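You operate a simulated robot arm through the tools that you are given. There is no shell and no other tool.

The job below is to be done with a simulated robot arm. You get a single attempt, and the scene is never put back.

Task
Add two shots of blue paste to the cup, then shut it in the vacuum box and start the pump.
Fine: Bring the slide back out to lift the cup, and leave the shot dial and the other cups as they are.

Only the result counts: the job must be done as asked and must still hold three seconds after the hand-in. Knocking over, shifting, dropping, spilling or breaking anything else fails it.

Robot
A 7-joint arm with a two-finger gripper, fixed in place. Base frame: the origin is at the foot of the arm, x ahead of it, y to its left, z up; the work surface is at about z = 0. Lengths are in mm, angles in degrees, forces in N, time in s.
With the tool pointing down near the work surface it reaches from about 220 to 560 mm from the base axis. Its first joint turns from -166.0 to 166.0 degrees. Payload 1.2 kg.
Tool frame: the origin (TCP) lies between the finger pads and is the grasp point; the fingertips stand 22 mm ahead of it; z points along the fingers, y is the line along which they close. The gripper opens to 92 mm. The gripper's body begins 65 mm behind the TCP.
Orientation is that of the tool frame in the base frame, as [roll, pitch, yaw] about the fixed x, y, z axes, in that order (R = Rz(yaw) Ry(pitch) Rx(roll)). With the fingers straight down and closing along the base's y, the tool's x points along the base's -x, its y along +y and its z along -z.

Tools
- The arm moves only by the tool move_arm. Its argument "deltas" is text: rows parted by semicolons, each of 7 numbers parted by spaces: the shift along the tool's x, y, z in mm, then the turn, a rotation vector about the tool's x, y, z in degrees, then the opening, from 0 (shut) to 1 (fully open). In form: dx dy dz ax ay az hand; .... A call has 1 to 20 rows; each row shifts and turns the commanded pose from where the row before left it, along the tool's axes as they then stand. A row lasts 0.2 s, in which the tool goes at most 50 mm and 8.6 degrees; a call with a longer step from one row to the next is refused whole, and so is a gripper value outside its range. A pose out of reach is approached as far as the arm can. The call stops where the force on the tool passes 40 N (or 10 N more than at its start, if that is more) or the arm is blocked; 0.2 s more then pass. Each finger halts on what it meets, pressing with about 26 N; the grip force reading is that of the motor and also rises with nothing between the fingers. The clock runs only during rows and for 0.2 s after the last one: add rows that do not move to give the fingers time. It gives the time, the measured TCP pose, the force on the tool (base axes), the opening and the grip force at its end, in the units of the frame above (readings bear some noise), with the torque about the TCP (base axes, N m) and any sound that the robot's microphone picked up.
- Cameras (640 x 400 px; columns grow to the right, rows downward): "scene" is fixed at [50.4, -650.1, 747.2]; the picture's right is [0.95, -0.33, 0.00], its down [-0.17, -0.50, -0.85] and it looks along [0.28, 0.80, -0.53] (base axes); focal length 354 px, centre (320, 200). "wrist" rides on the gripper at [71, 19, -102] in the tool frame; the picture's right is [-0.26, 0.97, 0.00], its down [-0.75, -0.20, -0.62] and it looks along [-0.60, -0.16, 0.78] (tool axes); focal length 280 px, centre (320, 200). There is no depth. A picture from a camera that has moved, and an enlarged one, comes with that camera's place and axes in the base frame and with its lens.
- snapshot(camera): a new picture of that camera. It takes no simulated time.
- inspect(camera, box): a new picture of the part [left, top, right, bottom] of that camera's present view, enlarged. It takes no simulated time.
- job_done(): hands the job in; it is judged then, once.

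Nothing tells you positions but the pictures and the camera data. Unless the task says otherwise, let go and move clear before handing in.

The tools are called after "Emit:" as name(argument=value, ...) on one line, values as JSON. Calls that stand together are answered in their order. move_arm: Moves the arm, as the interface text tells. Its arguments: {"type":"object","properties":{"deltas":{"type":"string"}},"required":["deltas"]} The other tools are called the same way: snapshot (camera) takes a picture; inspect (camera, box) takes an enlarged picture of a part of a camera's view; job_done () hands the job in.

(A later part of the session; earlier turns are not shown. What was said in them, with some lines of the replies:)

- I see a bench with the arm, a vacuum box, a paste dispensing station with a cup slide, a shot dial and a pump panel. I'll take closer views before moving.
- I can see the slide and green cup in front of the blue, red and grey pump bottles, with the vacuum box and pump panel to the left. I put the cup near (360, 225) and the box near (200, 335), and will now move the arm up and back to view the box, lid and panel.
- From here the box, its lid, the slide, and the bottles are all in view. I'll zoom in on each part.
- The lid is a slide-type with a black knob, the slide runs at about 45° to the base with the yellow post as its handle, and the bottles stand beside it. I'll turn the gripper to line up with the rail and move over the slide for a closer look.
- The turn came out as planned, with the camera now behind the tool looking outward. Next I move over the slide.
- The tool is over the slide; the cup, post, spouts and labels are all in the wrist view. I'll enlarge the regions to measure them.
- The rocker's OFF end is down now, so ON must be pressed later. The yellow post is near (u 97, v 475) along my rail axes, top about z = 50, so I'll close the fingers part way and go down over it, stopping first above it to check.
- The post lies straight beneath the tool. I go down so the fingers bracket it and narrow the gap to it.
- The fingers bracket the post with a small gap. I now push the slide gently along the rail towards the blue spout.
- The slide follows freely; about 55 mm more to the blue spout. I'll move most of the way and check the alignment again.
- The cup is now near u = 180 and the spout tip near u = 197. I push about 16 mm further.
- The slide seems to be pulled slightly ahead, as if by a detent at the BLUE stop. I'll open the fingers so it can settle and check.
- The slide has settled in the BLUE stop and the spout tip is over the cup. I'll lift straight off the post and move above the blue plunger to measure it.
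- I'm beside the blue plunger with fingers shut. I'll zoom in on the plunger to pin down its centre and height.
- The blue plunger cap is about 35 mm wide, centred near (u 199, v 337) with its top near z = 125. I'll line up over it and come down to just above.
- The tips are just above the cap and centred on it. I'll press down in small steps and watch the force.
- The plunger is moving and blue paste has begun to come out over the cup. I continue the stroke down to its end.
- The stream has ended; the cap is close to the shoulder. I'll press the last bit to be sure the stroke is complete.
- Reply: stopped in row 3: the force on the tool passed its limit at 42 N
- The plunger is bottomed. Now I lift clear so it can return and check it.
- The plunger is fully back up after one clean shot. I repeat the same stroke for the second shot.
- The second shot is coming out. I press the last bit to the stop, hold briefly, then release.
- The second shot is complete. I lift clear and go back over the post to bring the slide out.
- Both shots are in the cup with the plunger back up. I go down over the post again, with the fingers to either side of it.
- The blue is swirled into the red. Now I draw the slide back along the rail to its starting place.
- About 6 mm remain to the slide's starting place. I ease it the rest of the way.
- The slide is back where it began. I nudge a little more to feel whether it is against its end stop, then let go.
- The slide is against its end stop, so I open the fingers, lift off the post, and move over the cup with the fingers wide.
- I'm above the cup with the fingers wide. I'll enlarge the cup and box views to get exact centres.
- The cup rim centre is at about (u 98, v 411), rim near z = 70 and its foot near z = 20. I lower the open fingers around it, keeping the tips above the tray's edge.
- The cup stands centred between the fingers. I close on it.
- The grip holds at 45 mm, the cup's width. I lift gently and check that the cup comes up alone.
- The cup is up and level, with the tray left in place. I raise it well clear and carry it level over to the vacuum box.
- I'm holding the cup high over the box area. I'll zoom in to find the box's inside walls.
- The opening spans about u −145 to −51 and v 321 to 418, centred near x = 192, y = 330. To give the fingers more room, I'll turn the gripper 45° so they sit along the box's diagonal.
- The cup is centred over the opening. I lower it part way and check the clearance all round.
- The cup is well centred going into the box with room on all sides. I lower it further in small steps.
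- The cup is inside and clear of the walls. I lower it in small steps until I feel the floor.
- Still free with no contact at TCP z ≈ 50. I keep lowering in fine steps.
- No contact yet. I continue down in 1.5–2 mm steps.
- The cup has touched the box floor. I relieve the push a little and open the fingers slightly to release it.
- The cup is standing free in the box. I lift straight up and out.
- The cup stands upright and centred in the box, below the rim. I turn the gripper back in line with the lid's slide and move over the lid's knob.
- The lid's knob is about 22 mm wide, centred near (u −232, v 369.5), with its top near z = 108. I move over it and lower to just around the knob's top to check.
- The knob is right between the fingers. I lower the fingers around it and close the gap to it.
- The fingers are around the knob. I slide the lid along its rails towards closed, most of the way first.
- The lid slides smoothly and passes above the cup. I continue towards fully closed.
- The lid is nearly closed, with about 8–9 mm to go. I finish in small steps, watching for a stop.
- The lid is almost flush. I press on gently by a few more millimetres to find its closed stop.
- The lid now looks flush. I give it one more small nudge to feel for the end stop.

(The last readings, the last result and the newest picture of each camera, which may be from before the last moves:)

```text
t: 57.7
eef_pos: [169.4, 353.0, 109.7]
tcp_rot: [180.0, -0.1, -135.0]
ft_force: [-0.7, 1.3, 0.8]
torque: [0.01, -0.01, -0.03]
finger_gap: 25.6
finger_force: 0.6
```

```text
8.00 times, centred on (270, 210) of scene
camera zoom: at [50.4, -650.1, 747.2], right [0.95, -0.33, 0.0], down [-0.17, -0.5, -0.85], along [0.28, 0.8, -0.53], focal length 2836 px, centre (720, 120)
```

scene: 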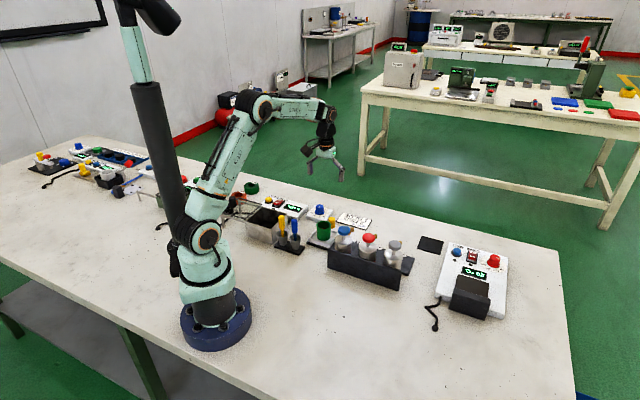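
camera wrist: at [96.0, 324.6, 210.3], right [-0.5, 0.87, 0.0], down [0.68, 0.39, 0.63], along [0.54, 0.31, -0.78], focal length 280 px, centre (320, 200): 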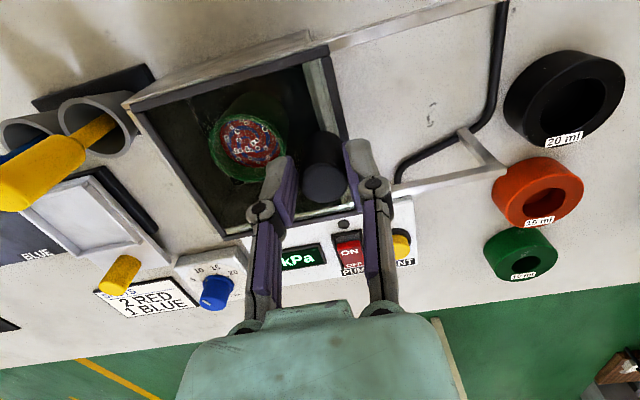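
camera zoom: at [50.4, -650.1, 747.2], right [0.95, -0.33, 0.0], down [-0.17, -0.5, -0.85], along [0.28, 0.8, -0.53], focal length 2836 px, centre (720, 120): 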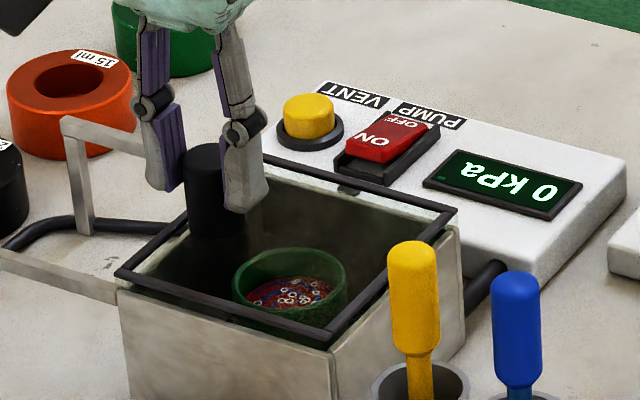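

The lid is against its closed stop and the cup is shut in. I release the knob, lift off, and move to view the pump switch.

Emit:
move_arm(deltas="0 0.8 0 0 0 0 0.4;0 0 0 0 0 0 0.5;0 0 0 0 0 0 0.5;0 0 -20 0 0 0 0.5;0 0 -40 0 0 0 0.5;0 0 -45 0 0 0 0.5;-40 0 0 0 0 0 0.2;-40 0 0 0 0 0 0;-30 4 0 0 0 0 0;0 0 0 0 0 0 0;0 0 0 0 0 0 0")

Emit:
snapshot(camera="wrist")

Emit:
inspect(camera="scene", box=[225, 170, 305, 240])

```text
t: 60.1
eef_pos: [244.7, 433.4, 215.9]
tcp_rot: [180.0, 0.0, -135.0]
ft_force: [0.4, -0.4, -0.7]
torque: [0.01, 0.0, -0.03]
finger_gap: 0.0
finger_force: 26.1
```

```text
taken
camera wrist: at [179.2, 396.0, 316.7], right [-0.5, 0.87, 0.0], down [0.68, 0.39, 0.63], along [0.54, 0.31, -0.78], focal length 280 px, centre (320, 200)
```

wrist: 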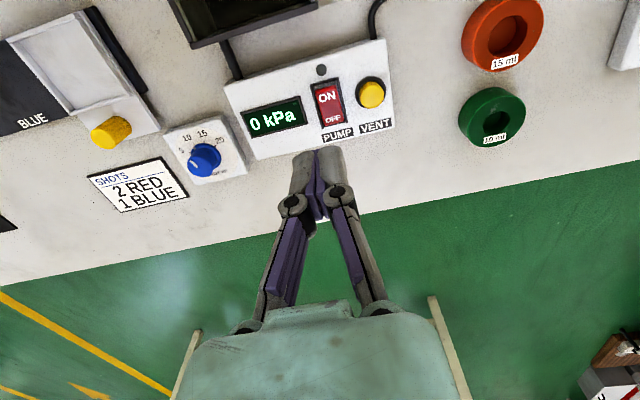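

```text
5.71 times, centred on (265, 205) of scene
camera zoom: at [50.4, -650.1, 747.2], right [0.95, -0.33, 0.0], down [-0.17, -0.5, -0.85], along [0.28, 0.8, -0.53], focal length 2026 px, centre (634, 171)
```

zoom: 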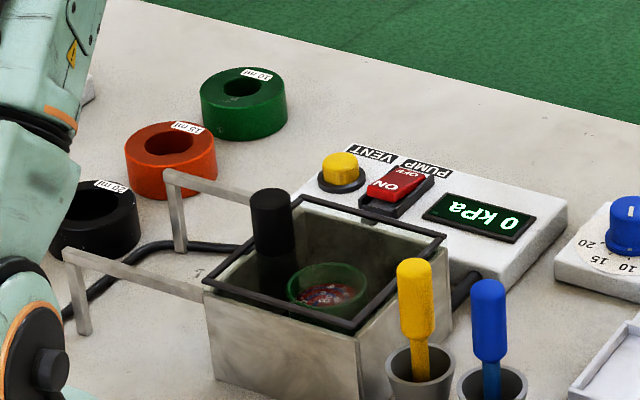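

The lid stays closed over the cup. I zoom in on the pump switch to locate its ON end.

Emit:
inspect(camera="wrist", box=[270, 50, 410, 150])

Emit:
inspect(camera="scene", box=[262, 185, 302, 213])

```text
4.00 times, centred on (340, 100) of wrist
camera zoom: at [179.2, 396.0, 316.7], right [-0.5, 0.87, 0.0], down [0.68, 0.39, 0.63], along [0.54, 0.31, -0.78], focal length 1122 px, centre (240, 600)
```

zoom: 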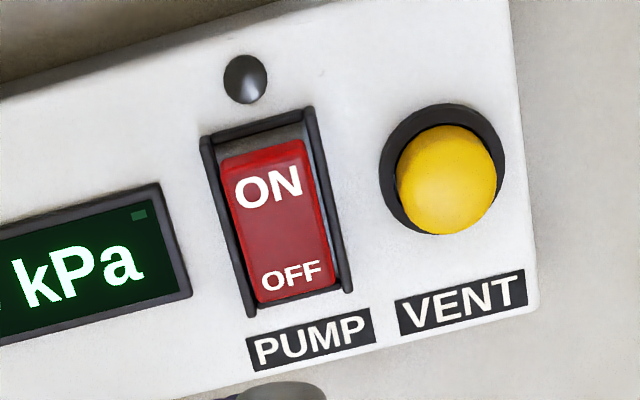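

```text
14.29 times, centred on (282, 199) of scene
camera zoom: at [50.4, -650.1, 747.2], right [0.95, -0.33, 0.0], down [-0.17, -0.5, -0.85], along [0.28, 0.8, -0.53], focal length 5064 px, centre (863, 214)
```

zoom: 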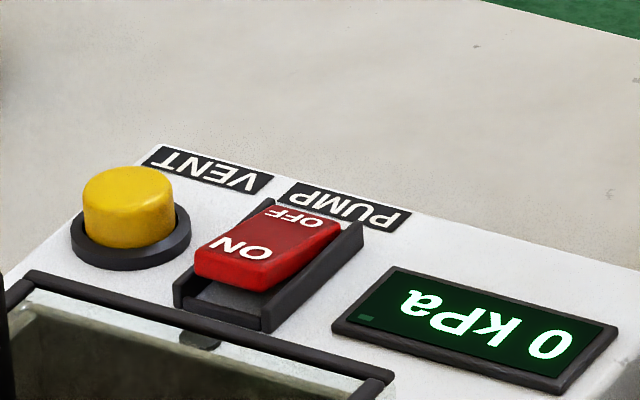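

The ON end of the rocker is at about (u −136, v 498), raised to roughly z = 40. I move over it with fingers shut and come down to just above.

Emit:
move_arm(deltas="-18.5 2.6 0 0 0 0 0;0 0 40 0 0 0 0;0 0 40 0 0 0 0;0 0 40 0 0 0 0;0 0 18 0 0 0 0;0 0 0 0 0 0 0")

Emit:
snapshot(camera="wrist")

Emit:
inspect(camera="scene", box=[250, 170, 310, 220])

```text
t: 61.5
eef_pos: [256.1, 450.5, 76.9]
tcp_rot: [180.0, 0.1, -134.9]
ft_force: [0.4, 0.7, -0.7]
torque: [0.0, -0.01, 0.03]
finger_gap: 0.0
finger_force: 26.1
```

```text
taken
camera wrist: at [190.1, 412.6, 177.4], right [-0.5, 0.87, 0.0], down [0.68, 0.39, 0.63], along [0.54, 0.31, -0.78], focal length 280 px, centre (320, 200)
```

wrist: 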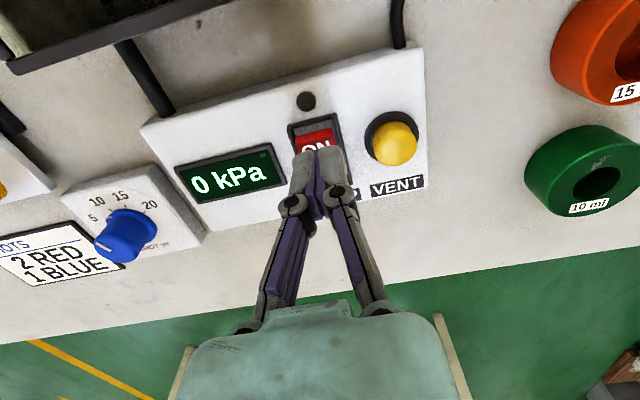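

```text
8.00 times, centred on (280, 195) of scene
camera zoom: at [50.4, -650.1, 747.2], right [0.95, -0.33, 0.0], down [-0.17, -0.5, -0.85], along [0.28, 0.8, -0.53], focal length 2836 px, centre (640, 240)
```

zoom: 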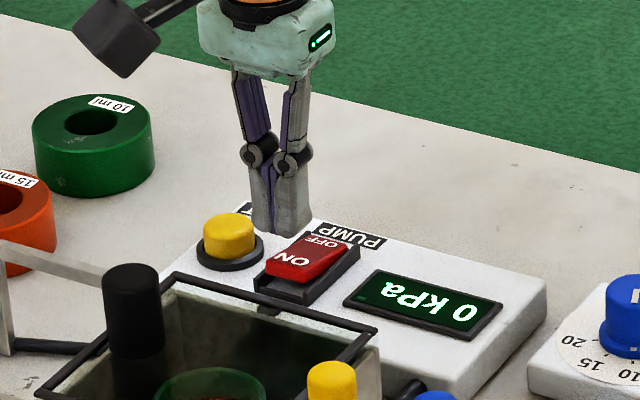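

The tips are lined up over the ON end. I press down in small steps and watch force and display.

Emit:
move_arm(deltas="0 -0.7 6 0 0 0 0;0 0 4 0 0 0 0;0 0 3 0 0 0 0;0 0 2 0 0 0 0;0 0 0 0 0 0 0")

Emit:
inspect(camera="scene", box=[250, 170, 310, 220])

```text
t: 62.7
eef_pos: [256.2, 449.9, 61.6]
tcp_rot: [-180.0, 0.0, -135.0]
ft_force: [-0.1, 0.3, 0.4]
torque: [0.0, 0.02, 0.0]
finger_gap: 0.0
finger_force: 26.0
```

```text
8.00 times, centred on (280, 195) of scene
camera zoom: at [50.4, -650.1, 747.2], right [0.95, -0.33, 0.0], down [-0.17, -0.5, -0.85], along [0.28, 0.8, -0.53], focal length 2836 px, centre (640, 240)
```

zoom: 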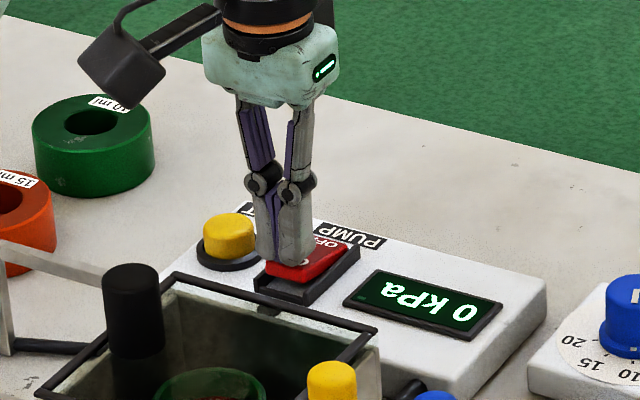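

Just about touching the rocker. I press on.

Emit:
move_arm(deltas="0 0 2 0 0 0 0;0 0 2 0 0 0 0;0 0 2 0 0 0 0;0 0 0 0 0 0 0")

Emit:
inspect(camera="scene", box=[250, 170, 310, 220])

```text
t: 63.7
eef_pos: [256.8, 449.0, 55.8]
tcp_rot: [-180.0, 0.0, -135.0]
ft_force: [-0.1, -0.4, -0.2]
torque: [0.01, 0.0, 0.02]
finger_gap: 0.2
finger_force: 28.0
heard: click
```

```text
8.00 times, centred on (280, 195) of scene
camera zoom: at [50.4, -650.1, 747.2], right [0.95, -0.33, 0.0], down [-0.17, -0.5, -0.85], along [0.28, 0.8, -0.53], focal length 2836 px, centre (640, 240)
```

zoom: 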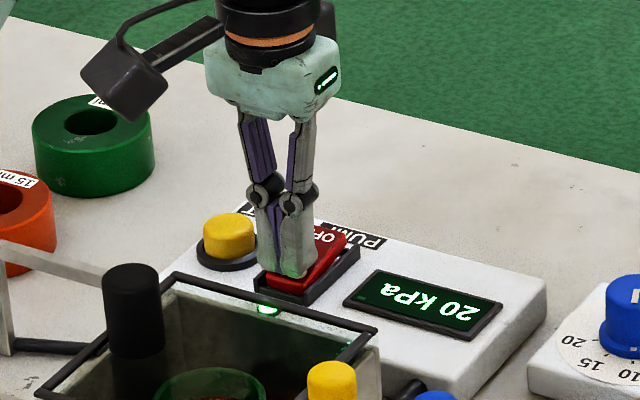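

The switch clicked, the lamp is lit and the gauge reads 20 kPa and rising. I lift clear and check everything.

Emit:
move_arm(deltas="0 0 -10 0 0 0 0;0 0 -25 0 0 0 0;0 0 -45 0 0 0 0;0 0 -45 0 0 0 0;0 0 -40 0 0 0 0;40 0 0 0 0 0 0;40 0 0 0 0 0 0;40 0 0 0 0 0 0.3;0 0 0 0 0 0 0.3;0 0 0 0 0 0 0.3")

Emit:
snapshot(camera="scene")

Emit:
inspect(camera="scene", box=[210, 160, 420, 295])

Emit:
inspect(camera="scene", box=[235, 180, 310, 235])

Emit:
snapshot(camera="wrist")

```text
t: 65.9
eef_pos: [171.1, 363.9, 221.4]
tcp_rot: [-180.0, 0.2, -135.0]
ft_force: [0.6, 0.5, 0.4]
torque: [0.0, 0.01, 0.01]
finger_gap: 27.8
finger_force: 0.1
```

```text
taken
```

scene: 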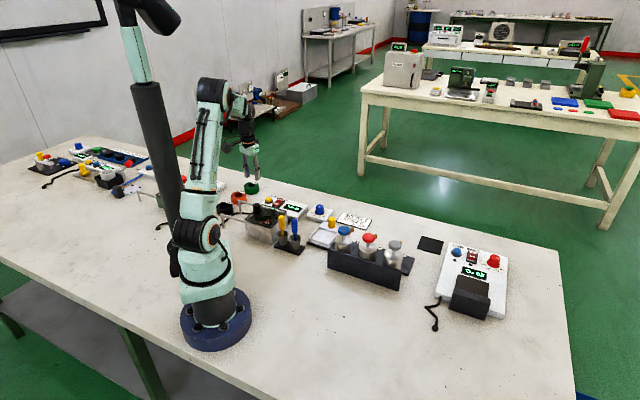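

```text
2.96 times, centred on (315, 228) of scene
camera zoom: at [50.4, -650.1, 747.2], right [0.95, -0.33, 0.0], down [-0.17, -0.5, -0.85], along [0.28, 0.8, -0.53], focal length 1050 px, centre (335, 118)
```

zoom: 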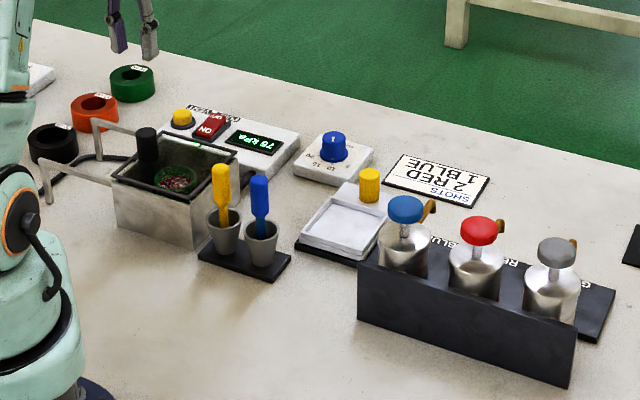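

```text
7.27 times, centred on (272, 208) of scene
camera zoom: at [50.4, -650.1, 747.2], right [0.95, -0.33, 0.0], down [-0.17, -0.5, -0.85], along [0.28, 0.8, -0.53], focal length 2578 px, centre (666, 146)
```

zoom: 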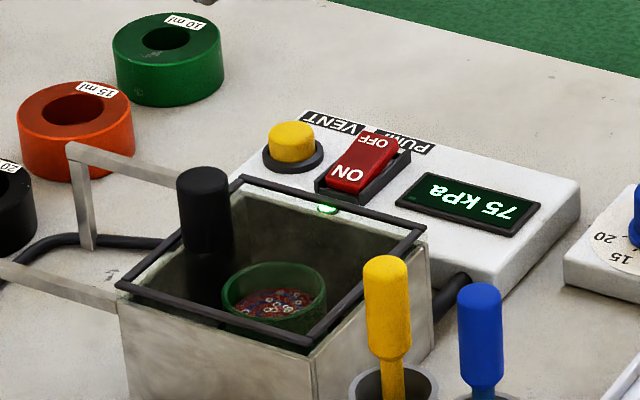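

```text
taken
camera wrist: at [105.9, 325.9, 321.8], right [-0.5, 0.87, 0.0], down [0.68, 0.39, 0.63], along [0.54, 0.31, -0.78], focal length 280 px, centre (320, 200)
```

wrist: 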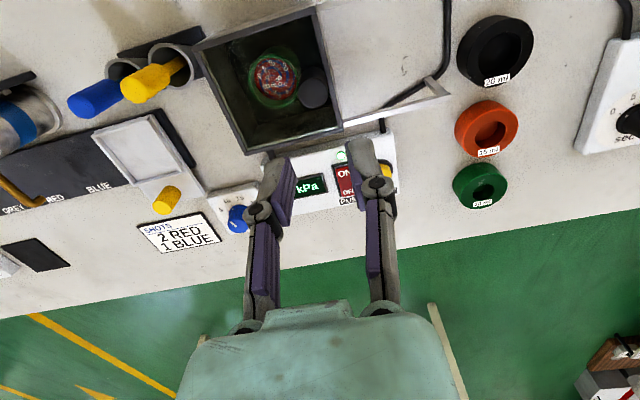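

The cup stands in the closed box with two blue shots in it. The pump is on with its lamp lit, and the gauge reads 75 kPa. The slide is back out; the dial, bottles and other cups look as they were, and the arm is clear, so I hand the job in.

Emit:
job_done()

```text
The job is handed in.
```

The cup got its two shots of blue paste and is now shut in the vacuum box with the pump running. I handed the job in without seeing a verdict.

- **Paste:** I slid the cup under the blue spout and pressed the plunger through two full strokes. Each stroke gave one visible stream into the cup, and the paste now shows blue swirled through the red. The card on the bench lists 2 red and 1 blue, but I followed your instruction of two blue.
- **Slide:** I brought the slide back to its end stop before lifting the cup.
- **Vacuum box:** The cup stands upright and roughly centred inside, and the lid is against its closed stop.
- **Pump:** The switch clicked on and its lamp lit. The gauge went from 0 to 20 kPa, and read 75 kPa at my last look.
- **Left alone:** I didn't touch the shot dial or the other cups, and they look unchanged in the last pictures. I saw nothing spilled or knocked over.
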